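You operate a simulated robot arm through the tools that you are given. There is no shell and no other tool. Be economical: measure what you need, move in short steps, check, and stop when the job is done.

Carry out the task below with a simulated two-armed robot. There is one attempt and no reset: what you move stays moved.

Task
Pick up the carton labelled "relay" from the middle shelf of the grey rack with one hand, pass it to the other hand and put it on the fourth shelf from the bottom of the blue rack. Set down upright: carton.

Only the result counts: the job must be done as asked and must still hold three seconds after the hand-in. Knocking over, shifting, dropping, spilling or breaking anything else fails it.

Robot
Two 7-joint arms with two-finger parallel grippers on one trunk, on a base that drives. Base frame: it is fixed to the floor where the robot stands at the start and does not move with it; the origin is under the middle of the robot, x ahead of it, y to its left, z up. Lengths are in mm, angles in degrees, forces in N, time in s.
The left shoulder is at the start at [50, 161, 1198], the right one opposite. With the tool pointing down near the work surface each hand reaches from about 240 to 680 mm from the robot's upright axis, wherever it stands, measured 20 degrees to its own side. Places, roughly: fourth shelf of the blue rack [600, -1300, 1400]. Payload 3.43 kg a hand.
Tool frame (each hand has its own): the origin (TCP) lies between the finger pads and is the grasp point; the fingertips stand 30 mm ahead of it; z points along the fingers, y is the line along which they close. The gripper opens to 94 mm. The fingers are 28 mm wide and 10 mm thick; the gripper's body (50 by 96 mm) begins 55 mm behind the TCP.
Orientation is that of the tool frame in the base frame, as [roll, pitch, yaw] about the fixed x, y, z axes, in that order (R = Rz(yaw) Ry(pitch) Rx(roll)). With the fingers straight down and closing along the base's y, the tool's x points along the base's -x, its y along +y and its z along -z.

Tools
- The arms move only by the tool play_rows. It takes "left_moves", "right_moves" or both (then of equal length, played together; a hand with none holds still); each is a list of rows, each an object of numbers (a shift or turn left out is 0, a gripper value left out holds the last): "x", "y", "z": the shift along the base's x, y, z in units of 250 mm (1.0 is 250 mm); "ax", "ay", "az": the turn, a rotation vector about the base's x, y, z in units of 90 degrees (1.0 is 90 degrees); "fingers": the finger opening in mm, from 0 to 94. In form: [{"x": .., "y": .., "z": .., "ax": .., "ay": .., "az": .., "fingers": ..}, ...]. A call has 1 to 12 rows; each row is the pose to reach, as a shift and turn from the pose commanded when the call began. A call with a number of a shift or a turn outside -1 to 1 is refused whole. A row lasts 0.2 s, in which the tool goes at most 50 mm and 8.6 degrees; a call with a longer step from one row to the next is refused whole, and so is a gripper value outside its range. A pose out of reach is approached as far as the arm can. The call stops where the force on the tool passes 40 N (or 10 N more than at its start, if that is more) or the arm is blocked; 0.2 s more then pass. Each finger travels about 45 mm/s and halts on what it meets, pressing with about 21 N; the grip force reading is that of the motor and also rises with nothing between the fingers. The clock runs only during rows and for 0.2 s after the last one: add rows that repeat a pose to give the fingers time. The reply holds the time, the measured pose of the TCP, the force on the tool along the base axes, the opening and the grip force, in the units named above and with some noise, with the torque about the TCP (base axes, N m) and any sound that the robot's microphone picked up, and new pictures: "views" is both (left out), scene, wrist or none (wrist: the cameras of the hands that moved).
- Cameras (640 x 400 px; columns grow to the right, rows downward): "scene" is now at [134.5, -24.5, 1334.1]; the picture's right is [-0.33, -0.94, 0.00], its down [-0.44, 0.16, -0.88] and it looks along [0.83, -0.29, -0.47] (base axes); focal length 214 px, centre (320, 200). "left" rides on the left gripper at [76, -14, -103] in its tool frame; the picture's right is [0.18, 0.98, 0.00], its down [-0.75, 0.14, -0.64] and it looks along [-0.63, 0.12, 0.77] (tool axes); focal length 243 px, centre (320, 200). "right" rides on the right gripper at [76, 14, -103] in its tool frame; the picture's right is [-0.18, 0.98, 0.00], its down [-0.75, -0.14, -0.64] and it looks along [-0.63, -0.12, 0.77] (tool axes); focal length 243 px, centre (320, 200). There is no depth. A picture from a camera that has moved, and an enlarged one, comes with that camera's place and axes in the base frame and with its lens. The place of the scene camera against the robot may be out by one fixed shift of up to 12 mm in any direction.
- lift_body(by): slides the trunk up (or, below 0, down) by that many mm; the arms and the scene camera ride with it, the base frame stays. It gives what a move gives, with no picture.
- base_move(legs): drives the robot by 1 to 6 legs, each [ahead, left, turn to the left] in mm, mm and degrees, along the robot's own axes; the way and the turn of a leg run together, so that a leg with both is an arc; at most 1500 mm and 180 degrees a leg. The arms and the cameras ride along, it lands a little off, and it stops where it bumps. It gives what a move gives, and a new picture of the scene camera.
- turn_head(pan, tilt): turns the head with the scene camera to pan (to the left, within 80 degrees either way) and tilt (down, from -29 to 69), counted from straight ahead of the robot. It gives what a move gives, and a new picture of the scene camera.
- inspect(camera, box): a new picture of the part [left, top, right, bottom] of that camera's present view, enlarged. The clock stands still meanwhile.
- sign_off(): hands the job in; it is judged then, once.

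Work in short steps. Places have to be worked out from the pictures, the camera data and where the tool is seen: move nearer, look again, correct. Check each grasp and each placing, and mend what went wrong. You have 120 turns and 260 pictures in all, those below and enlarged ones among them. Open the grippers and draw the arms clear of the work before you hand the job in, unless the task says otherwise; then end with one line.

The tools are called after "Request:" as name(argument=value, ...) on one line, values as JSON. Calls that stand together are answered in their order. play_rows: Moves the arms, as the interface text tells. Its arguments: {"type":"object","properties":{"left_moves":{"type":"array","items":{"type":"object","properties":{"x":{"type":"number"},"y":{"type":"number"},"z":{"type":"number"},"ax":{"type":"number"},"ay":{"type":"number"},"az":{"type":"number"},"fingers":{"type":"number"}}}},"right_moves":{"type":"array","items":{"type":"object","properties":{"x":{"type":"number"},"y":{"type":"number"},"z":{"type":"number"},"ax":{"type":"number"},"ay":{"type":"number"},"az":{"type":"number"},"fingers":{"type":"number"}}}},"views":{"type":"string","enum":["both","scene","wrist","none"]}},"required":[]} The other tools are called the same way: lift_body (by) slides the trunk up or down; base_move (legs) drives the base; turn_head (pan, tilt) turns the head that bears the scene camera; inspect (camera, box) takes an enlarged picture of a part of a camera's view; sign_off () hands the job in.

At the start:

```text
clock: 0.0
left_eef_pos: [282.5, 30.4, 1161.1]
left_tool_rot: [-179.9, 0.0, -179.9]
left_wrist_force: [-0.3, -0.1, -0.1]
left_torque: [-0.02, -0.02, 0.01]
left_opening: 94.0
left_gripper_force: 0.0
right_eef_pos: [283.5, -296.6, 1262.6]
right_tool_rot: [180.0, 0.0, 179.9]
right_wrist_force: [-0.3, -0.3, -0.9]
right_torque: [-0.02, 0.01, 0.01]
right_opening: 94.1
right_gripper_force: 0.1
trunk travel left (down, up): [-225.0, 42.0]
robot x, y, heading: [1.7, 1.8, -0.0]
head pan, tilt: [-19.4, 27.9]
```

scene: 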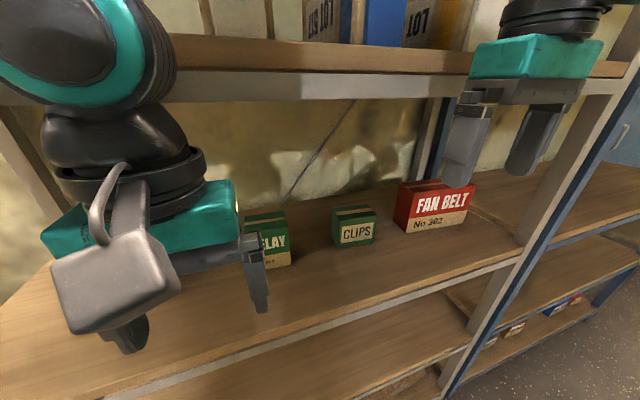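
right: 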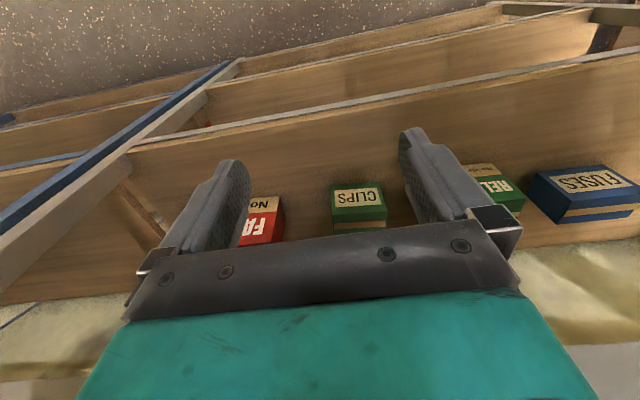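
left: 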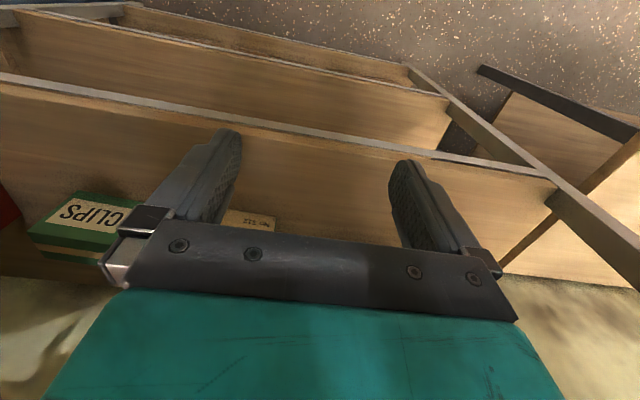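

I'll look around first: the middle shelf head-on, then the blue rack.

Request:
turn_head(pan=0, tilt=25)

Request:
turn_head(pan=-65, tilt=5)

```text
clock: 0.8
left_eef_pos: [282.9, 31.4, 1161.0]
left_tool_rot: [-179.9, 0.2, -179.9]
left_wrist_force: [-0.6, 0.7, 0.0]
left_torque: [0.03, -0.01, -0.01]
left_opening: 93.7
left_gripper_force: 0.1
right_eef_pos: [283.7, -295.6, 1263.5]
right_tool_rot: [180.0, 0.0, 180.0]
right_wrist_force: [-0.5, -0.2, 0.6]
right_torque: [0.02, 0.0, 0.0]
right_opening: 94.2
right_gripper_force: 0.0
trunk travel left (down, up): [-225.0, 42.0]
robot x, y, heading: [1.3, -0.9, -0.2]
head pan, tilt: [0.0, 25.0]
camera scene: at [140.6, 5.7, 1338.7], right [0.0, -1.0, 0.0], down [-0.42, 0.0, -0.91], along [0.91, 0.0, -0.42], focal length 214 px, centre (320, 200)
```

scene: 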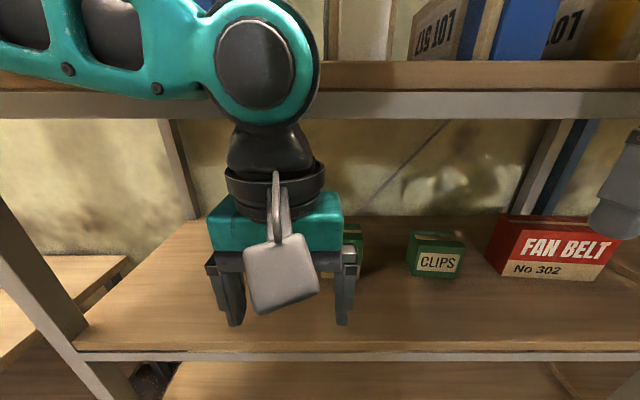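

```text
clock: 2.2
left_eef_pos: [282.8, 31.1, 1161.3]
left_tool_rot: [-179.9, 0.2, -179.9]
left_wrist_force: [-0.2, 1.0, -1.0]
left_torque: [0.0, 0.0, -0.01]
left_opening: 94.1
left_gripper_force: 0.0
right_eef_pos: [283.9, -295.0, 1262.8]
right_tool_rot: [-180.0, 0.0, 180.0]
right_wrist_force: [0.5, 0.1, 0.0]
right_torque: [0.02, -0.02, 0.0]
right_opening: 94.0
right_gripper_force: 0.0
trunk travel left (down, up): [-225.0, 42.0]
robot x, y, heading: [0.4, 4.5, 0.0]
head pan, tilt: [-65.0, 5.0]
camera scene: at [87.4, -77.4, 1371.2], right [-0.91, -0.42, 0.0], down [-0.04, 0.08, -1.0], along [0.42, -0.9, -0.09], focal length 214 px, centre (320, 200)
```

scene: 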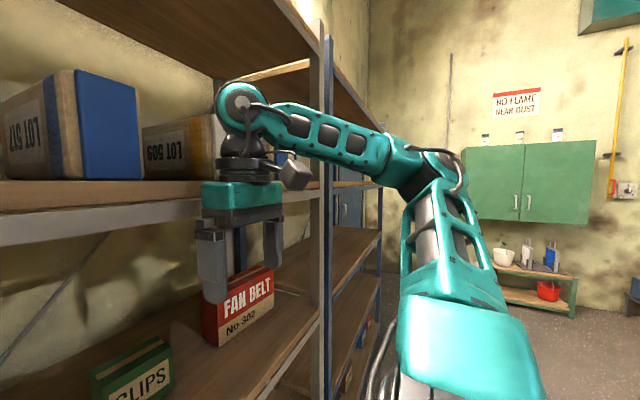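

Racks stand side by side with the same facing. I'll back off for room, then shift the left hand aside so I can see the relay carton clearly.

Request:
base_move(legs=[[-200, 0, 0]])

Request:
play_rows(left_moves=[{"y": 0.2}, {"y": 0.4}, {"y": 0.6}, {"y": 0.8}, {"y": 1.0}], views="none")

Request:
turn_head(pan=0, tilt=25)

```text
clock: 3.8
left_eef_pos: [81.4, 31.2, 1162.2]
left_tool_rot: [-179.8, 0.1, -179.9]
left_wrist_force: [0.5, 0.5, 0.3]
left_torque: [-0.03, -0.04, -0.01]
left_opening: 93.7
left_gripper_force: 0.0
right_eef_pos: [83.8, -295.2, 1263.0]
right_tool_rot: [180.0, 0.0, -179.9]
right_wrist_force: [-0.6, 0.1, -0.5]
right_torque: [0.01, 0.0, 0.02]
right_opening: 94.0
right_gripper_force: 0.0
trunk travel left (down, up): [-225.0, 42.0]
robot x, y, heading: [-198.6, -0.7, -0.1]
head pan, tilt: [-65.0, 5.0]
camera scene: at [-113.7, -77.5, 1371.2], right [-0.91, -0.42, 0.0], down [-0.04, 0.08, -1.0], along [0.42, -0.9, -0.09], focal length 214 px, centre (320, 200)
```

scene: 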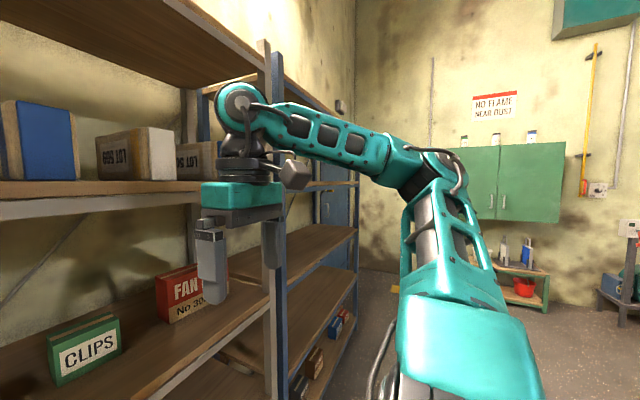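

```text
clock: 5.0
left_eef_pos: [82.2, 282.8, 1160.9]
left_tool_rot: [-179.9, 0.1, -179.8]
left_wrist_force: [-0.8, -0.8, 0.0]
left_torque: [0.0, 0.01, 0.02]
left_opening: 93.7
left_gripper_force: 0.2
right_eef_pos: [83.2, -294.1, 1263.2]
right_tool_rot: [-180.0, 0.0, -179.9]
right_wrist_force: [-0.6, 0.2, -0.1]
right_torque: [0.02, -0.02, -0.03]
right_opening: 94.4
right_gripper_force: 0.1
trunk travel left (down, up): [-225.0, 42.0]
robot x, y, heading: [-196.9, 2.7, 0.1]
head pan, tilt: [-65.0, 5.0]
```

```text
clock: 6.3
left_eef_pos: [83.0, 281.9, 1160.1]
left_tool_rot: [-179.9, 0.2, -179.8]
left_wrist_force: [-0.2, -0.1, 1.3]
left_torque: [-0.04, -0.01, 0.04]
left_opening: 94.2
left_gripper_force: 0.0
right_eef_pos: [84.2, -294.9, 1263.4]
right_tool_rot: [-179.9, 0.0, -180.0]
right_wrist_force: [0.1, 0.0, 0.8]
right_torque: [-0.03, -0.01, 0.0]
right_opening: 93.8
right_gripper_force: 0.1
trunk travel left (down, up): [-225.0, 42.0]
robot x, y, heading: [-197.0, 2.7, 0.2]
head pan, tilt: [0.0, 25.0]
camera scene: at [-59.6, 5.7, 1338.8], right [0.0, -1.0, 0.0], down [-0.42, 0.0, -0.91], along [0.91, 0.0, -0.42], focal length 214 px, centre (320, 200)
```

scene: 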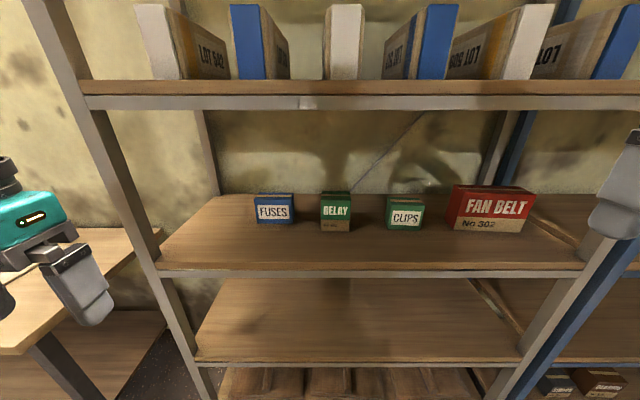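

Relay is clear now. Enlarge to measure it.

Request:
inspect(camera="scene", box=[240, 170, 440, 295])

Request:
turn_head(pan=-60, tilt=0)

```text
3.20 times, centred on (340, 232) of scene
camera zoom: at [-59.6, 5.7, 1338.8], right [0.0, -1.0, 0.0], down [-0.42, 0.0, -0.91], along [0.91, 0.0, -0.42], focal length 686 px, centre (256, 96)
```

zoom: 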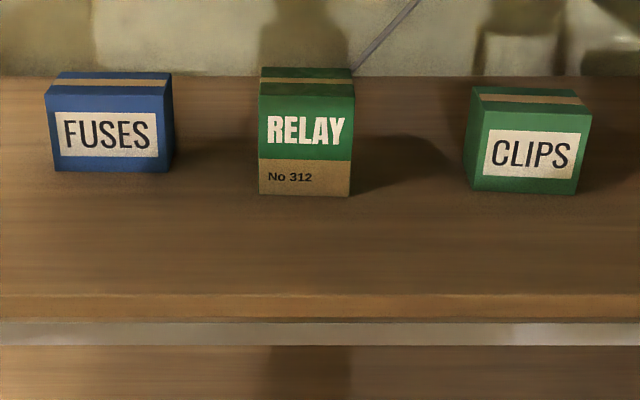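

```text
clock: 7.7
left_eef_pos: [82.1, 280.2, 1161.3]
left_tool_rot: [-179.9, 0.1, -179.8]
left_wrist_force: [0.2, -0.8, -0.4]
left_torque: [0.0, -0.03, -0.01]
left_opening: 93.9
left_gripper_force: 0.0
right_eef_pos: [83.3, -296.1, 1262.6]
right_tool_rot: [180.0, 0.0, -180.0]
right_wrist_force: [1.3, -0.2, -0.3]
right_torque: [0.03, -0.01, -0.03]
right_opening: 94.0
right_gripper_force: 0.0
trunk travel left (down, up): [-225.0, 42.0]
robot x, y, heading: [-202.9, 1.1, 0.2]
head pan, tilt: [-60.0, 0.0]
camera scene: at [-106.6, -72.1, 1379.1], right [-0.87, -0.5, 0.0], down [0.0, 0.0, -1.0], along [0.5, -0.87, 0.0], focal length 214 px, centre (320, 200)
```

scene: 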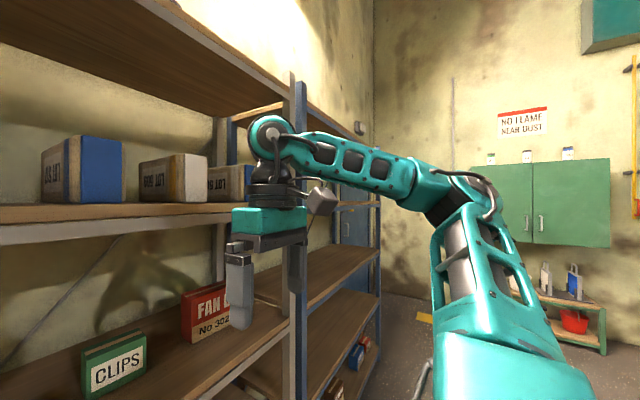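

Estimate: relay front face about x≈485, y≈-40, about 85 wide × 64 deep × 100 high on a shelf at z≈985; gripper body/camera demand a pitched grasp (about 45° down). I pitch the left hand and bring it towards the centre.

Request:
play_rows(left_moves=[{"y": -0.16, "ay": -0.09}, {"y": -0.33, "ay": -0.18}, {"y": -0.5, "ay": -0.27}, {"y": -0.66, "ay": -0.36}, {"y": -0.83, "ay": -0.44}, {"y": -1.0, "ay": -0.5}], views="wrist")

Request:
turn_head(pan=0, tilt=25)

```text
clock: 9.1
left_eef_pos: [81.8, 30.6, 1161.4]
left_tool_rot: [-179.9, 45.1, -179.8]
left_wrist_force: [0.0, -0.3, 0.4]
left_torque: [0.02, -0.01, 0.0]
left_opening: 93.9
left_gripper_force: 0.0
left hand out of reach, approached as far as the arm can: row 3, 4, 5
right_eef_pos: [83.9, -297.1, 1261.2]
right_tool_rot: [179.9, 0.0, -179.9]
right_wrist_force: [0.0, 0.0, 0.5]
right_torque: [0.03, 0.02, -0.01]
right_opening: 94.0
right_gripper_force: 0.0
trunk travel left (down, up): [-225.0, 42.0]
robot x, y, heading: [-199.1, -2.6, 0.2]
head pan, tilt: [-60.0, 0.0]
camera left: at [-45.2, 16.8, 1179.6], right [-0.13, 0.98, -0.13], down [0.07, 0.14, 0.99], along [0.99, 0.12, -0.09], focal length 243 px, centre (320, 200)
```

left: 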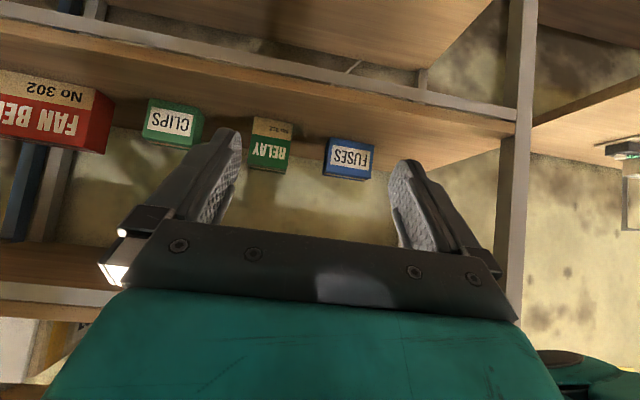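

```text
clock: 10.3
left_eef_pos: [80.4, 35.1, 1155.6]
left_tool_rot: [178.7, 45.0, 178.6]
left_wrist_force: [-0.3, 0.2, -0.2]
left_torque: [-0.02, 0.02, 0.0]
left_opening: 94.1
left_gripper_force: 0.0
right_eef_pos: [84.7, -296.0, 1263.0]
right_tool_rot: [179.9, 0.1, -179.9]
right_wrist_force: [0.8, -0.8, 0.0]
right_torque: [0.01, -0.02, -0.01]
right_opening: 94.0
right_gripper_force: 0.0
trunk travel left (down, up): [-225.0, 42.0]
robot x, y, heading: [-201.4, 1.3, 0.3]
head pan, tilt: [0.0, 25.0]
camera scene: at [-68.8, -37.0, 1351.8], right [-0.46, -0.89, 0.0], down [-0.26, 0.13, -0.96], along [0.85, -0.44, -0.29], focal length 214 px, centre (320, 200)
```

scene: 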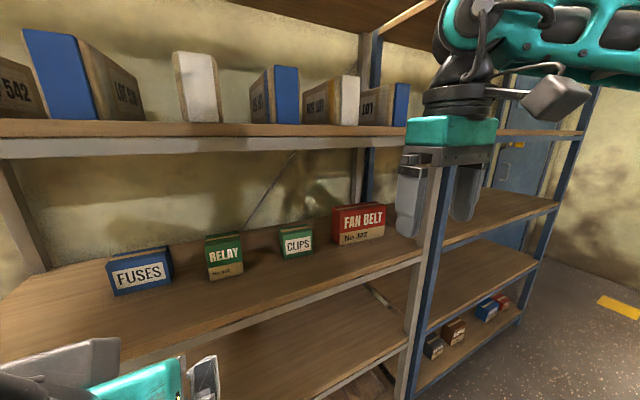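

The head was still settling in that picture. I'll take a steady enlarged view, then lower the trunk 200 mm for a vertical stereo baseline.

Request:
inspect(camera="scene", box=[240, 170, 440, 295])

Request:
lift_body(by=-200)

Request:
inspect(camera="scene", box=[220, 80, 420, 205])

```text
3.20 times, centred on (340, 232) of scene
camera zoom: at [-68.8, -37.0, 1351.8], right [-0.46, -0.89, 0.0], down [-0.26, 0.13, -0.96], along [0.85, -0.44, -0.29], focal length 686 px, centre (256, 96)
```

zoom: 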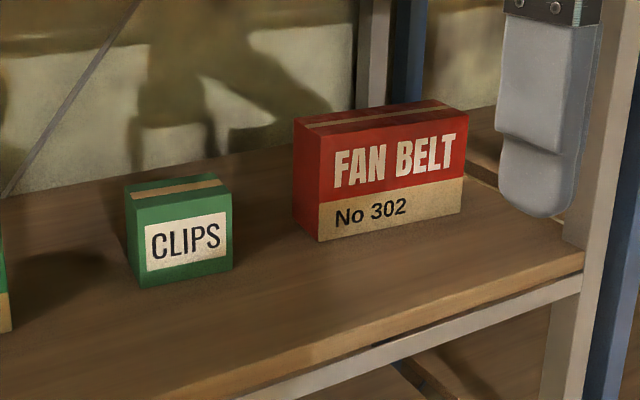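

```text
clock: 12.5
left_eef_pos: [80.4, 34.3, 957.0]
left_tool_rot: [178.8, 45.0, 178.9]
left_wrist_force: [0.0, 0.0, 0.5]
left_torque: [-0.02, -0.01, 0.01]
left_opening: 93.8
left_gripper_force: 0.0
right_eef_pos: [83.2, -295.0, 1063.5]
right_tool_rot: [179.9, 0.0, -179.8]
right_wrist_force: [1.3, -0.5, 0.0]
right_torque: [-0.04, 0.01, 0.03]
right_opening: 94.0
right_gripper_force: 0.1
trunk travel left (down, up): [-25.0, 242.0]
robot x, y, heading: [-196.7, 0.8, -0.1]
head pan, tilt: [0.0, 25.0]
```

```text
3.20 times, centred on (320, 142) of scene
camera zoom: at [-69.1, -37.5, 1151.1], right [-0.46, -0.89, 0.0], down [-0.27, 0.14, -0.95], along [0.85, -0.44, -0.3], focal length 686 px, centre (320, 384)
```

zoom: 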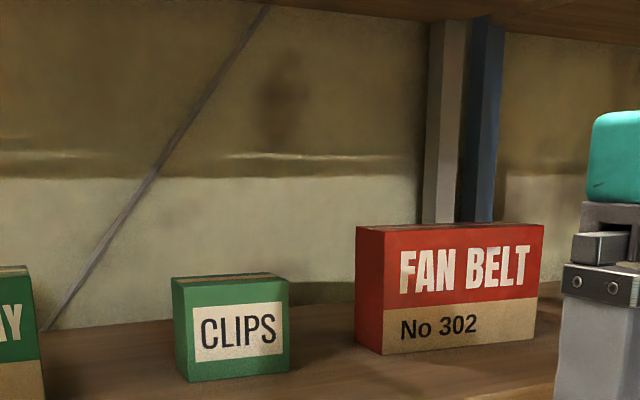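

The left arm was touching the head, so the head did not reach its pan; stereo also says the shelf is nearer z≈960. I raise the trunk back and extend the left hand to free the head.

Request:
lift_body(by=200)

Request:
play_rows(left_moves=[{"x": 0.15}, {"x": 0.3}, {"x": 0.45}, {"x": 0.6}, {"x": 0.6}], views="none")

Request:
turn_head(pan=0, tilt=25)

Request:
inspect(camera="left", box=[160, 60, 420, 222])

```text
clock: 14.7
left_eef_pos: [80.1, 35.0, 1155.9]
left_tool_rot: [178.9, 44.9, 178.9]
left_wrist_force: [-0.3, -0.1, -0.6]
left_torque: [0.01, 0.0, 0.02]
left_opening: 93.9
left_gripper_force: 0.1
right_eef_pos: [82.8, -295.1, 1263.0]
right_tool_rot: [-179.9, 0.1, -179.9]
right_wrist_force: [-0.3, -0.1, 0.4]
right_torque: [0.0, -0.01, 0.0]
right_opening: 94.1
right_gripper_force: 0.0
trunk travel left (down, up): [-225.0, 42.0]
robot x, y, heading: [-199.6, -0.9, -0.1]
head pan, tilt: [0.0, 25.0]
```

```text
clock: 15.9
left_eef_pos: [231.2, 31.4, 1161.6]
left_tool_rot: [-179.8, 45.1, -179.8]
left_wrist_force: [-0.1, -0.4, 0.4]
left_torque: [0.05, -0.02, -0.03]
left_opening: 94.0
left_gripper_force: 0.1
right_eef_pos: [84.7, -295.0, 1263.9]
right_tool_rot: [-180.0, -0.1, -179.8]
right_wrist_force: [-0.5, 0.3, -0.4]
right_torque: [0.03, -0.02, 0.01]
right_opening: 94.1
right_gripper_force: 0.2
trunk travel left (down, up): [-225.0, 42.0]
robot x, y, heading: [-200.8, 1.9, 0.1]
head pan, tilt: [0.0, 25.0]
```

```text
clock: 16.5
left_eef_pos: [231.7, 32.0, 1162.3]
left_tool_rot: [-179.8, 45.0, -179.7]
left_wrist_force: [0.6, 0.1, 0.4]
left_torque: [0.02, -0.01, -0.01]
left_opening: 93.7
left_gripper_force: 0.1
right_eef_pos: [84.1, -295.5, 1262.1]
right_tool_rot: [180.0, 0.0, -179.9]
right_wrist_force: [0.1, 0.4, -0.6]
right_torque: [0.01, -0.01, 0.0]
right_opening: 94.3
right_gripper_force: 0.0
trunk travel left (down, up): [-225.0, 42.0]
robot x, y, heading: [-202.0, -2.8, 0.0]
head pan, tilt: [0.0, 25.0]
camera scene: at [-59.6, 5.8, 1338.7], right [0.0, -1.0, 0.0], down [-0.42, 0.0, -0.91], along [0.91, 0.0, -0.42], focal length 214 px, centre (320, 200)
```

scene: 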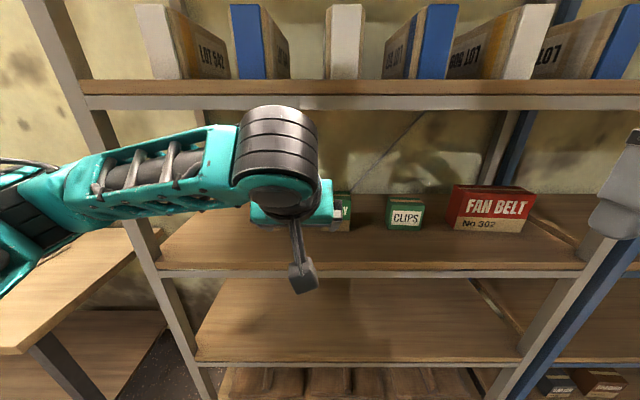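

```text
2.46 times, centred on (290, 141) of left
camera zoom: at [104.6, 19.0, 1179.7], right [-0.13, 0.98, -0.13], down [0.08, 0.14, 0.99], along [0.99, 0.12, -0.1], focal length 597 px, centre (394, 345)
```

zoom: 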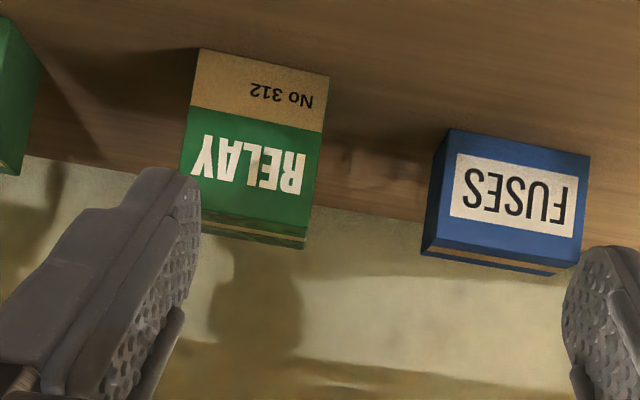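

Wrist view gives carton y centre ≈ -43, yaw ≈ 0. Lower the left hand and centre it, then drive closer and re-measure.

Request:
play_rows(left_moves=[{"y": -0.1, "z": -0.1}, {"y": -0.2, "z": -0.2}, {"y": -0.3, "z": -0.3}, {"y": -0.3, "z": -0.36}], views="none")

Request:
base_move(legs=[[150, 0, 0]])

Request:
inspect(camera="left", box=[0, 0, 640, 400])

```text
clock: 17.5
left_eef_pos: [231.8, -42.4, 1070.4]
left_tool_rot: [-179.7, 45.1, -179.7]
left_wrist_force: [-0.5, 0.4, -0.5]
left_torque: [0.0, 0.01, -0.04]
left_opening: 94.0
left_gripper_force: 0.1
right_eef_pos: [84.3, -295.5, 1263.7]
right_tool_rot: [-180.0, 0.1, -179.8]
right_wrist_force: [0.4, 0.2, -0.3]
right_torque: [0.03, 0.02, -0.03]
right_opening: 94.2
right_gripper_force: 0.0
trunk travel left (down, up): [-225.0, 42.0]
robot x, y, heading: [-198.2, 1.6, 0.1]
head pan, tilt: [0.0, 25.0]
```

```text
clock: 18.9
left_eef_pos: [382.0, -42.9, 1071.2]
left_tool_rot: [-179.8, 45.0, -180.0]
left_wrist_force: [1.3, 0.4, 0.4]
left_torque: [0.02, 0.03, -0.02]
left_opening: 94.1
left_gripper_force: 0.1
right_eef_pos: [233.6, -294.2, 1262.2]
right_tool_rot: [-180.0, 0.1, -179.9]
right_wrist_force: [0.9, 0.1, -0.4]
right_torque: [0.02, 0.03, 0.0]
right_opening: 94.0
right_gripper_force: 0.1
trunk travel left (down, up): [-225.0, 42.0]
robot x, y, heading: [-50.9, 0.4, -0.1]
head pan, tilt: [0.0, 25.0]
camera scene: at [90.3, 6.0, 1338.6], right [0.0, -1.0, 0.0], down [-0.42, 0.0, -0.91], along [0.91, 0.0, -0.42], focal length 214 px, centre (320, 200)
```

scene: 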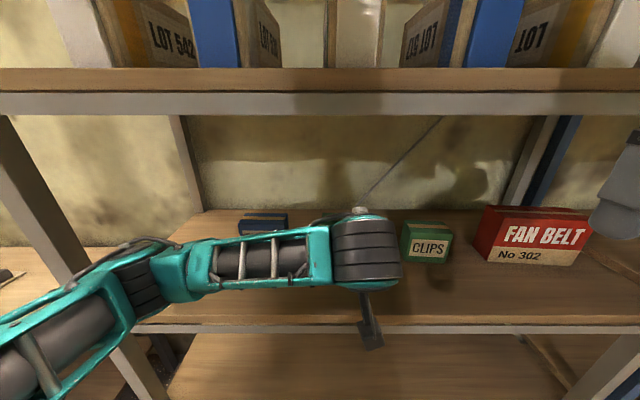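

```text
1.00 times, centred on (320, 200) of left (not enlarged: the box is as wide or as high as the picture)
camera zoom: at [254.6, -56.3, 1089.4], right [-0.13, 0.98, -0.13], down [0.08, 0.14, 0.99], along [0.99, 0.12, -0.1], focal length 243 px, centre (320, 200)
```

zoom: 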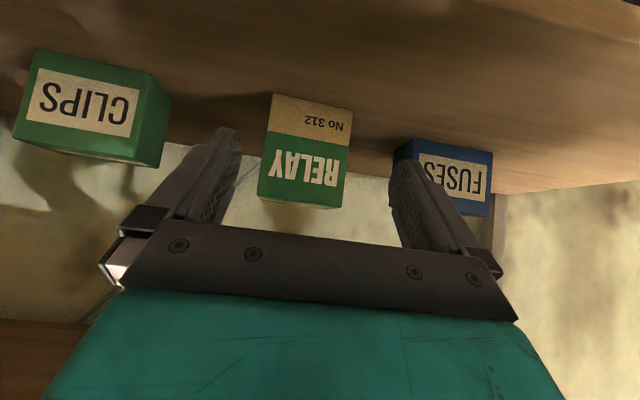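

Carton front now estimated x≈485–505, y centre ≈ -46, shelf z≈965. Lower the hand part way and look from closer.

Request:
play_rows(left_moves=[{"z": -0.08, "x": 0.08}, {"z": -0.16, "x": 0.16}, {"z": -0.16, "x": 0.2}], views="wrist")

Request:
turn_head(pan=-40, tilt=25)

```text
clock: 19.7
left_eef_pos: [430.8, -42.6, 1031.1]
left_tool_rot: [-179.9, 45.1, -179.8]
left_wrist_force: [0.1, -1.1, -0.4]
left_torque: [-0.02, -0.02, -0.01]
left_opening: 94.1
left_gripper_force: 0.1
right_eef_pos: [233.3, -295.5, 1262.9]
right_tool_rot: [180.0, 0.0, -179.9]
right_wrist_force: [-0.3, -0.9, 0.0]
right_torque: [0.0, -0.04, -0.01]
right_opening: 93.8
right_gripper_force: 0.0
trunk travel left (down, up): [-225.0, 42.0]
robot x, y, heading: [-53.2, 1.5, 0.2]
head pan, tilt: [0.0, 25.0]
camera left: at [304.0, -55.6, 1049.4], right [-0.13, 0.98, -0.13], down [0.08, 0.14, 0.99], along [0.99, 0.12, -0.09], focal length 243 px, centre (320, 200)
```

left: 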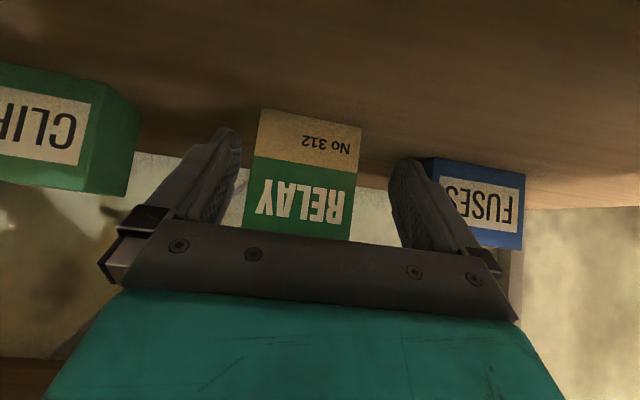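

```text
clock: 20.7
left_eef_pos: [430.7, -42.5, 1030.9]
left_tool_rot: [-179.7, 45.1, -179.8]
left_wrist_force: [0.5, -0.3, 0.0]
left_torque: [0.02, 0.03, -0.01]
left_opening: 94.0
left_gripper_force: 0.0
right_eef_pos: [233.1, -296.6, 1262.7]
right_tool_rot: [180.0, 0.0, -179.9]
right_wrist_force: [0.0, 0.1, 0.4]
right_torque: [0.0, -0.03, 0.0]
right_opening: 94.0
right_gripper_force: 0.0
trunk travel left (down, up): [-225.0, 42.0]
robot x, y, heading: [-52.6, -0.6, 0.2]
head pan, tilt: [-40.0, 25.0]
camera scene: at [68.1, -53.1, 1338.7], right [-0.64, -0.77, 0.0], down [-0.32, 0.27, -0.91], along [0.7, -0.58, -0.42], focal length 214 px, centre (320, 200)
```

scene: 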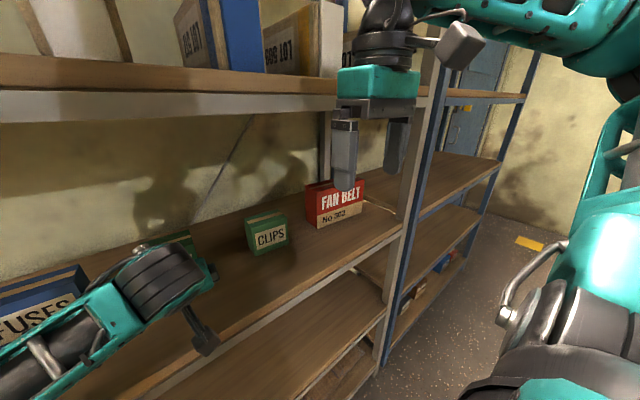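

Refined: front face x≈498, y centre ≈ -47, width ≈86, height ≈98, shelf z≈964, yaw ≈ -2°. Line up just short of the front face at a low grip height and look.

Request:
play_rows(left_moves=[{"x": 0.03, "y": -0.018, "z": -0.04, "az": -0.022}, {"x": 0.08, "y": -0.018, "z": -0.085, "az": -0.022}, {"x": 0.08, "y": -0.018, "z": -0.085, "az": -0.022}], views="wrist")

Request:
inspect(camera="left", box=[180, 60, 460, 235])

```text
clock: 21.5
left_eef_pos: [450.3, -46.7, 1010.2]
left_tool_rot: [-179.8, 45.1, 178.2]
left_wrist_force: [-0.4, 0.0, -0.9]
left_torque: [0.0, 0.02, 0.03]
left_opening: 94.1
left_gripper_force: 0.0
right_eef_pos: [232.5, -295.1, 1263.3]
right_tool_rot: [180.0, 0.0, -179.9]
right_wrist_force: [0.4, 0.3, -0.2]
right_torque: [-0.02, 0.02, -0.02]
right_opening: 94.1
right_gripper_force: 0.0
trunk travel left (down, up): [-225.0, 42.0]
robot x, y, heading: [-52.1, -0.2, 0.0]
head pan, tilt: [-40.0, 25.0]
camera left: at [323.2, -56.1, 1028.0], right [-0.1, 0.99, -0.13], down [0.08, 0.14, 0.99], along [0.99, 0.08, -0.09], focal length 243 px, centre (320, 200)
```

left: 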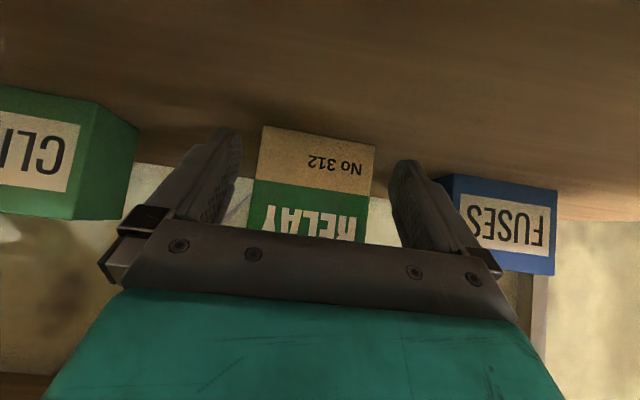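

```text
2.29 times, centred on (320, 148) of left
camera zoom: at [323.2, -56.1, 1028.0], right [-0.1, 0.99, -0.13], down [0.08, 0.14, 0.99], along [0.99, 0.08, -0.09], focal length 555 px, centre (320, 320)
```

zoom: 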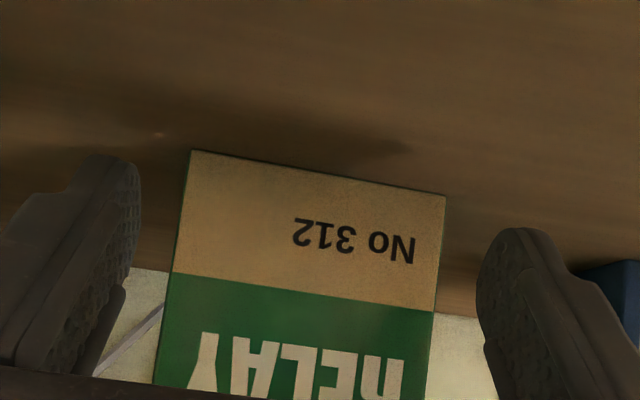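

Carton corners at y≈-90 and -4.6, matching the finger centre at -46.7. Advance so the tips just straddle the carton and check.

Request:
play_rows(left_moves=[{"x": 0.06}, {"x": 0.12}, {"x": 0.15}, {"x": 0.15}], views="wrist")

Request:
inspect(camera="left", box=[180, 60, 460, 235])

```text
clock: 22.5
left_eef_pos: [488.0, -46.4, 1010.4]
left_tool_rot: [-179.8, 45.0, 178.1]
left_wrist_force: [-0.2, -0.6, 0.4]
left_torque: [-0.03, 0.0, 0.03]
left_opening: 93.7
left_gripper_force: 0.1
right_eef_pos: [234.3, -295.2, 1264.4]
right_tool_rot: [-180.0, 0.0, -179.8]
right_wrist_force: [0.0, 0.7, -0.4]
right_torque: [0.0, 0.01, -0.01]
right_opening: 94.1
right_gripper_force: 0.1
trunk travel left (down, up): [-225.0, 42.0]
robot x, y, heading: [-52.9, -2.1, 0.2]
head pan, tilt: [-40.0, 25.0]
camera left: at [360.7, -56.3, 1028.3], right [-0.1, 0.99, -0.13], down [0.08, 0.14, 0.99], along [0.99, 0.09, -0.1], focal length 243 px, centre (320, 200)
```

left: 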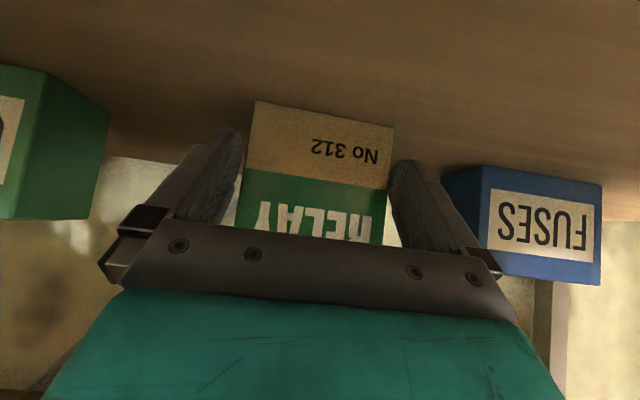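

```text
2.29 times, centred on (320, 148) of left
camera zoom: at [360.7, -56.3, 1028.3], right [-0.1, 0.99, -0.13], down [0.08, 0.14, 0.99], along [0.99, 0.09, -0.1], focal length 555 px, centre (320, 320)
```

zoom: 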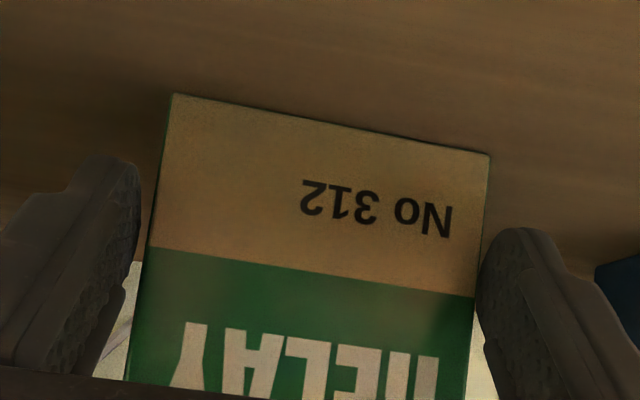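

The right fingertip seems to overlap the carton edge; enlarge to see whether the tip is beside or still in front of the face.

Request:
inspect(camera="left", box=[360, 130, 440, 180])

Request:
inspect(camera="left", box=[200, 120, 280, 170])

Request:
turn_head(pan=0, tilt=45)

```text
8.00 times, centred on (400, 155) of left
camera zoom: at [360.7, -56.3, 1028.3], right [-0.1, 0.99, -0.13], down [0.08, 0.14, 0.99], along [0.99, 0.09, -0.1], focal length 1941 px, centre (-320, 560)
```

zoom: 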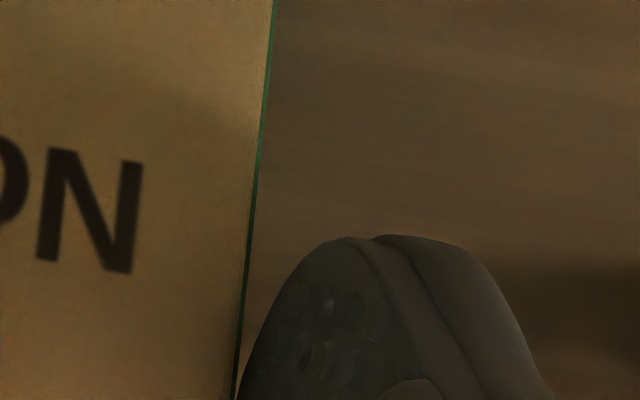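

```text
8.00 times, centred on (240, 145) of left
camera zoom: at [360.7, -56.3, 1028.3], right [-0.1, 0.99, -0.13], down [0.08, 0.14, 0.99], along [0.99, 0.09, -0.1], focal length 1941 px, centre (960, 640)
```

zoom: 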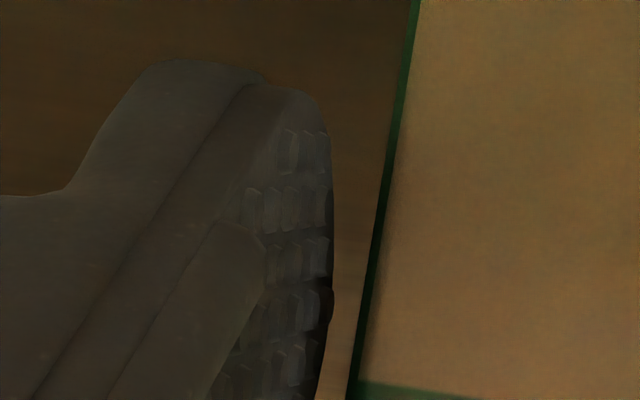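

```text
clock: 23.6
left_eef_pos: [487.6, -46.4, 1009.6]
left_tool_rot: [-179.9, 45.1, 178.4]
left_wrist_force: [0.0, 0.3, 0.2]
left_torque: [0.03, 0.03, 0.01]
left_opening: 94.0
left_gripper_force: 0.0
right_eef_pos: [233.4, -295.4, 1262.7]
right_tool_rot: [-180.0, 0.0, -179.9]
right_wrist_force: [0.3, 0.0, 0.2]
right_torque: [0.01, -0.02, -0.01]
right_opening: 94.0
right_gripper_force: 0.1
trunk travel left (down, up): [-225.0, 42.0]
robot x, y, heading: [-50.4, 2.2, -0.1]
head pan, tilt: [0.0, 45.0]
camera scene: at [78.7, 5.9, 1308.2], right [0.0, -1.0, 0.0], down [-0.71, 0.0, -0.71], along [0.71, 0.0, -0.71], focal length 214 px, centre (320, 200)
```

scene: 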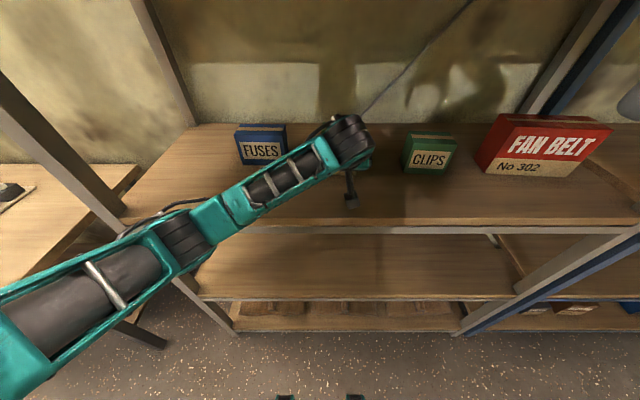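

Tips are just beside the carton with ~5 mm per side. Advance the rest to TCP x≈516, slightly lower, and close.

Request:
play_rows(left_moves=[{"x": 0.04, "z": -0.008}, {"x": 0.08, "z": -0.016}, {"x": 0.112, "z": -0.016}, {"x": 0.112, "z": -0.016}], views="wrist")

Request:
inspect(camera="left", box=[180, 60, 460, 235])

```text
clock: 24.6
left_eef_pos: [516.2, -46.5, 1005.7]
left_tool_rot: [-179.8, 45.1, 178.2]
left_wrist_force: [-0.2, 1.2, 2.0]
left_torque: [0.04, -0.05, 0.07]
left_opening: 94.0
left_gripper_force: 0.1
right_eef_pos: [232.7, -296.1, 1263.2]
right_tool_rot: [180.0, 0.0, -179.8]
right_wrist_force: [-0.8, 0.1, 0.1]
right_torque: [-0.01, 0.01, 0.03]
right_opening: 93.9
right_gripper_force: 0.0
trunk travel left (down, up): [-225.0, 42.0]
robot x, y, heading: [-50.2, -1.6, 0.1]
head pan, tilt: [0.0, 45.0]
camera left: at [388.8, -56.2, 1024.5], right [-0.1, 0.99, -0.13], down [0.08, 0.14, 0.99], along [0.99, 0.09, -0.1], focal length 243 px, centre (320, 200)
```

left: 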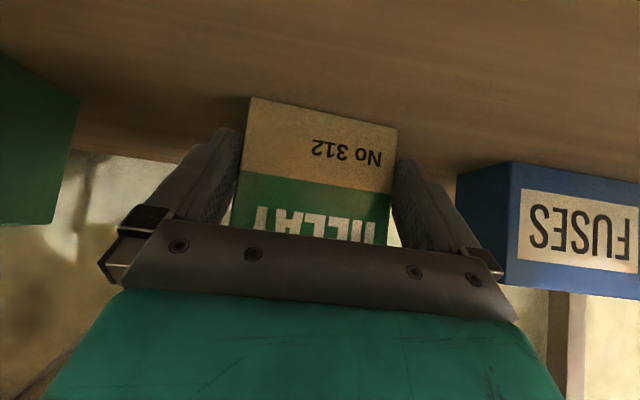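

```text
2.29 times, centred on (320, 148) of left
camera zoom: at [388.8, -56.2, 1024.5], right [-0.1, 0.99, -0.13], down [0.08, 0.14, 0.99], along [0.99, 0.09, -0.1], focal length 555 px, centre (320, 320)
```

zoom: 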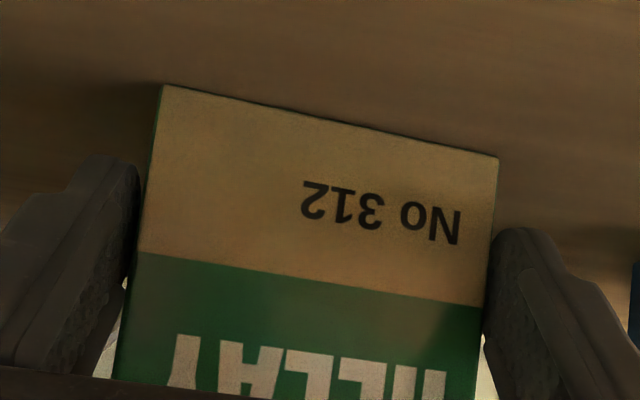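

The carton seems to have slid ~15–18 mm back, so something touched it. To tell whether the pads are beside or against its face, close the fingers slightly and read where they stop.

Request:
play_rows(left_moves=[{"fingers": 86}, {"fingers": 80}, {"fingers": 80}], views="wrist")

Request:
inspect(camera="left", box=[180, 60, 460, 235])

```text
clock: 25.4
left_eef_pos: [515.7, -47.6, 1005.4]
left_tool_rot: [-179.8, 45.1, 178.2]
left_wrist_force: [-0.9, 0.3, 1.6]
left_torque: [0.1, -0.03, -0.04]
left_opening: 91.7
left_gripper_force: 20.8
right_eef_pos: [232.8, -295.2, 1263.3]
right_tool_rot: [179.9, 0.0, -179.9]
right_wrist_force: [-1.0, -0.7, -1.6]
right_torque: [0.0, 0.0, -0.01]
right_opening: 94.1
right_gripper_force: 0.1
trunk travel left (down, up): [-225.0, 42.0]
robot x, y, heading: [-50.4, -0.3, 0.1]
head pan, tilt: [0.0, 45.0]
camera left: at [388.8, -56.3, 1024.5], right [-0.1, 0.99, -0.13], down [0.08, 0.14, 0.99], along [0.99, 0.09, -0.1], focal length 243 px, centre (320, 200)
```

left: 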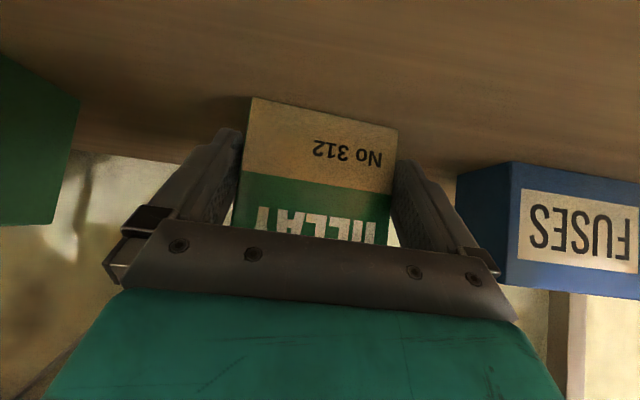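

```text
2.29 times, centred on (320, 148) of left
camera zoom: at [388.8, -56.3, 1024.5], right [-0.1, 0.99, -0.13], down [0.08, 0.14, 0.99], along [0.99, 0.09, -0.1], focal length 555 px, centre (320, 320)
```

zoom: 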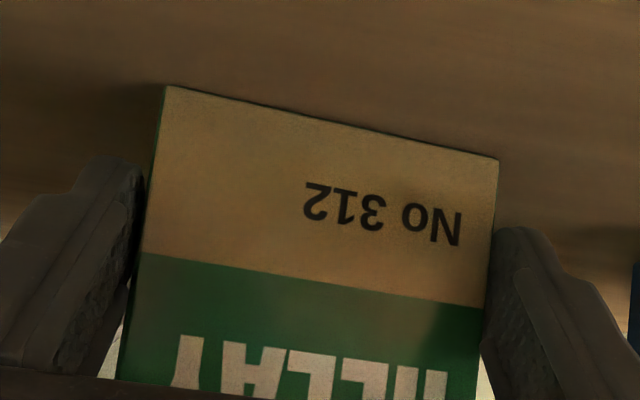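

The fingers stopped at 91.7 mm: the carton is ~91 wide and is gripped, but only shallowly. I'll use this grip to slide it gently toward the shelf front (edge x≈378), where it can be regrasped properly across its narrower depth.

Request:
play_rows(left_moves=[{"fingers": 70}, {"fingers": 70}, {"x": -0.04}, {"x": -0.08}, {"x": -0.12}, {"x": -0.16}, {"x": -0.2}, {"x": -0.2}], views="wrist")

```text
clock: 27.2
left_eef_pos: [465.7, -45.7, 1006.1]
left_tool_rot: [-179.8, 45.1, 178.3]
left_wrist_force: [1.6, -0.1, 1.6]
left_torque: [0.27, -0.15, -0.1]
left_opening: 91.8
left_gripper_force: 21.2
right_eef_pos: [233.8, -296.2, 1262.8]
right_tool_rot: [180.0, -0.1, -179.9]
right_wrist_force: [0.0, -0.5, 0.7]
right_torque: [-0.02, 0.03, -0.02]
right_opening: 93.7
right_gripper_force: 0.1
trunk travel left (down, up): [-225.0, 42.0]
robot x, y, heading: [-54.6, -3.1, 0.0]
head pan, tilt: [0.0, 45.0]
camera left: at [338.6, -56.3, 1024.5], right [-0.1, 0.99, -0.13], down [0.08, 0.14, 0.99], along [0.99, 0.09, -0.1], focal length 243 px, centre (320, 200)
```

left: 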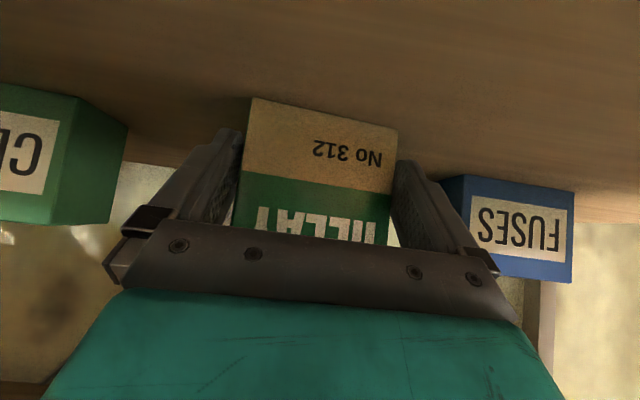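

The carton slides with the hand. Continue pulling another ~80 mm.

Request:
play_rows(left_moves=[{"x": -0.04}, {"x": -0.08}, {"x": -0.12}, {"x": -0.16}, {"x": -0.2}, {"x": -0.24}, {"x": -0.28}, {"x": -0.32}, {"x": -0.32}], views="both")

Request:
inspect(camera="scene", box=[260, 90, 420, 240])

```text
clock: 29.2
left_eef_pos: [386.6, -47.9, 1005.6]
left_tool_rot: [-179.7, 45.0, 178.4]
left_wrist_force: [0.1, -0.3, 0.7]
left_torque: [0.22, -0.23, -0.03]
left_opening: 91.6
left_gripper_force: 20.8
right_eef_pos: [234.1, -295.2, 1262.5]
right_tool_rot: [-180.0, 0.0, -179.9]
right_wrist_force: [0.0, 0.4, 0.6]
right_torque: [0.01, 0.01, -0.04]
right_opening: 94.1
right_gripper_force: 0.0
trunk travel left (down, up): [-225.0, 42.0]
robot x, y, heading: [-50.6, -1.5, 0.0]
head pan, tilt: [0.0, 45.0]
camera scene: at [78.7, 6.0, 1308.1], right [0.0, -1.0, 0.0], down [-0.71, 0.0, -0.71], along [0.71, 0.0, -0.71], focal length 214 px, centre (320, 200)
camera left: at [258.6, -56.3, 1024.7], right [-0.1, 0.99, -0.13], down [0.08, 0.14, 0.99], along [0.99, 0.09, -0.1], focal length 243 px, centre (320, 200)
```

scene: 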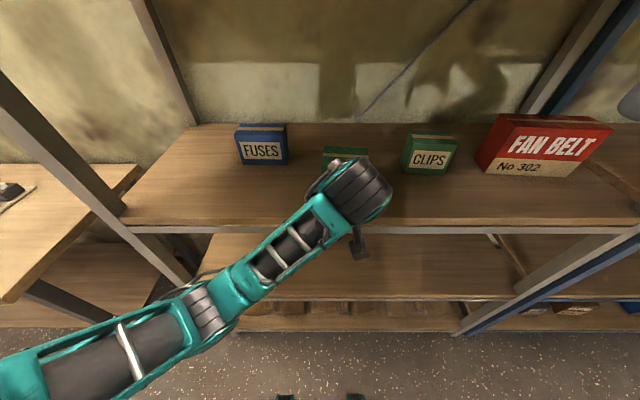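
left: 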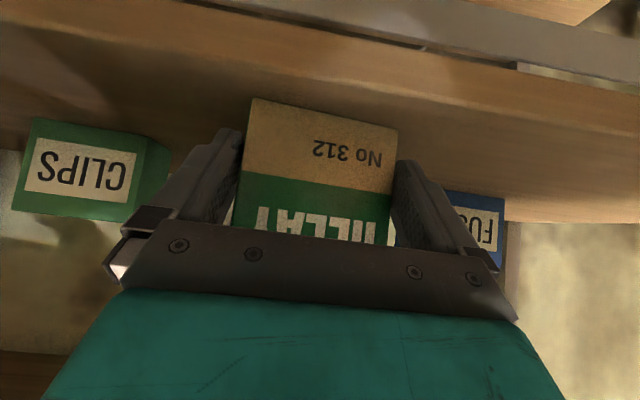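

```text
2.67 times, centred on (340, 165) of scene
camera zoom: at [78.7, 6.0, 1308.1], right [0.0, -1.0, 0.0], down [-0.71, 0.0, -0.71], along [0.71, 0.0, -0.71], focal length 572 px, centre (267, 293)
```

zoom: 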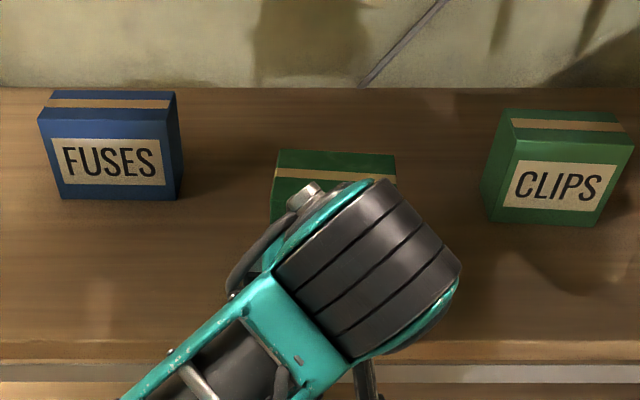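

Carton now spans about x 400–465, y -93…-1, a few cm behind the shelf edge. I'll release, retreat, and turn the left hand to come from the left side, closing along x on the ~65 mm depth.

Request:
play_rows(left_moves=[{"fingers": 94}, {"fingers": 94}, {"x": -0.08}, {"x": -0.2}, {"x": -0.36}], views="wrist")

Request:
play_rows(left_moves=[{"y": 0.04, "z": 0.04, "az": -0.09}, {"y": 0.08, "z": 0.08, "az": -0.18}, {"y": 0.14, "z": 0.12, "az": -0.27}, {"y": 0.2, "z": 0.16, "az": -0.36}, {"y": 0.27, "z": 0.2, "az": -0.45}, {"y": 0.34, "z": 0.24, "az": -0.54}, {"y": 0.41, "z": 0.28, "az": -0.63}, {"y": 0.48, "z": 0.32, "az": -0.72}, {"y": 0.55, "z": 0.36, "az": -0.81}, {"y": 0.6, "z": 0.4, "az": -0.9}, {"y": 0.6, "z": 0.4, "az": -0.98}], views="both")

```text
clock: 30.6
left_eef_pos: [315.7, -36.1, 1026.5]
left_tool_rot: [177.8, 50.2, 177.4]
left_wrist_force: [0.5, 0.3, -0.2]
left_torque: [-0.02, -0.01, -0.07]
left_opening: 93.9
left_gripper_force: 0.2
right_eef_pos: [233.1, -296.4, 1263.0]
right_tool_rot: [-179.9, 0.0, -179.9]
right_wrist_force: [-0.1, 0.8, 0.1]
right_torque: [-0.01, 0.01, -0.01]
right_opening: 93.9
right_gripper_force: 0.1
trunk travel left (down, up): [-225.0, 42.0]
robot x, y, heading: [-52.1, 1.4, 0.2]
head pan, tilt: [0.0, 45.0]
stopped in row 5 (left hand): the arm was blocked; the commanded pose is now the measured one
camera left: at [187.5, -48.9, 1033.4], right [-0.1, 0.99, -0.12], down [-0.01, 0.12, 0.99], along [0.99, 0.1, -0.01], focal length 243 px, centre (320, 200)
```

left: 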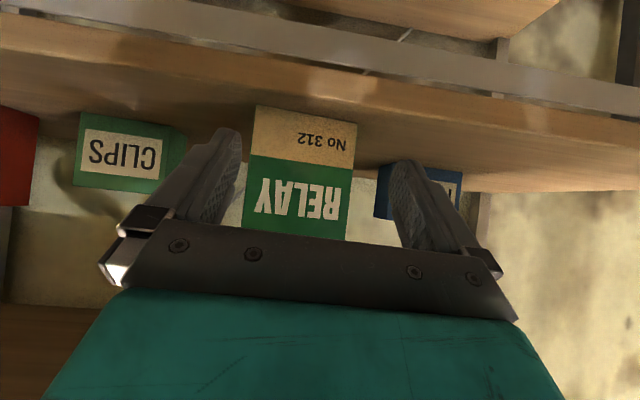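

```text
clock: 33.0
left_eef_pos: [314.5, 112.6, 1126.8]
left_tool_rot: [178.0, 49.9, 89.1]
left_wrist_force: [0.4, 0.6, 0.0]
left_torque: [0.0, 0.02, -0.02]
left_opening: 94.1
left_gripper_force: 0.2
right_eef_pos: [233.6, -296.1, 1263.1]
right_tool_rot: [179.9, 0.0, -179.9]
right_wrist_force: [0.1, 0.3, 0.5]
right_torque: [0.0, -0.03, 0.0]
right_opening: 94.0
right_gripper_force: 0.1
trunk travel left (down, up): [-225.0, 42.0]
robot x, y, heading: [-51.9, -0.4, 0.4]
head pan, tilt: [0.0, 45.0]
camera scene: at [78.9, 6.0, 1308.1], right [0.0, -1.0, 0.0], down [-0.71, 0.0, -0.71], along [0.71, 0.0, -0.71], focal length 214 px, centre (320, 200)
camera left: at [298.7, 239.8, 1134.2], right [0.98, 0.13, -0.12], down [0.12, 0.01, 0.99], along [0.13, -0.99, -0.01], focal length 243 px, centre (320, 200)
```

scene: 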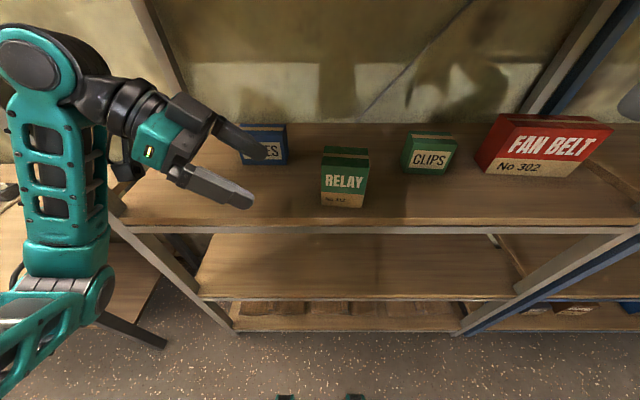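
left: 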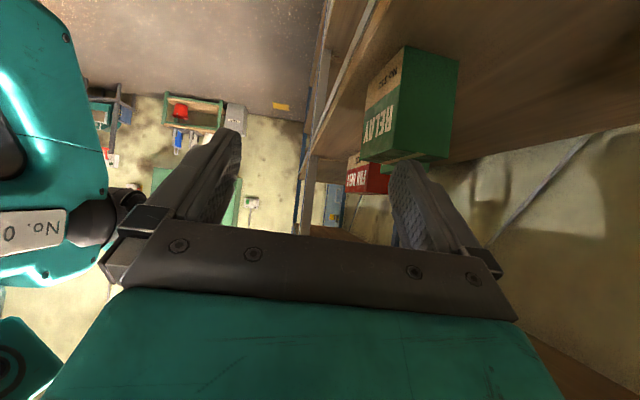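

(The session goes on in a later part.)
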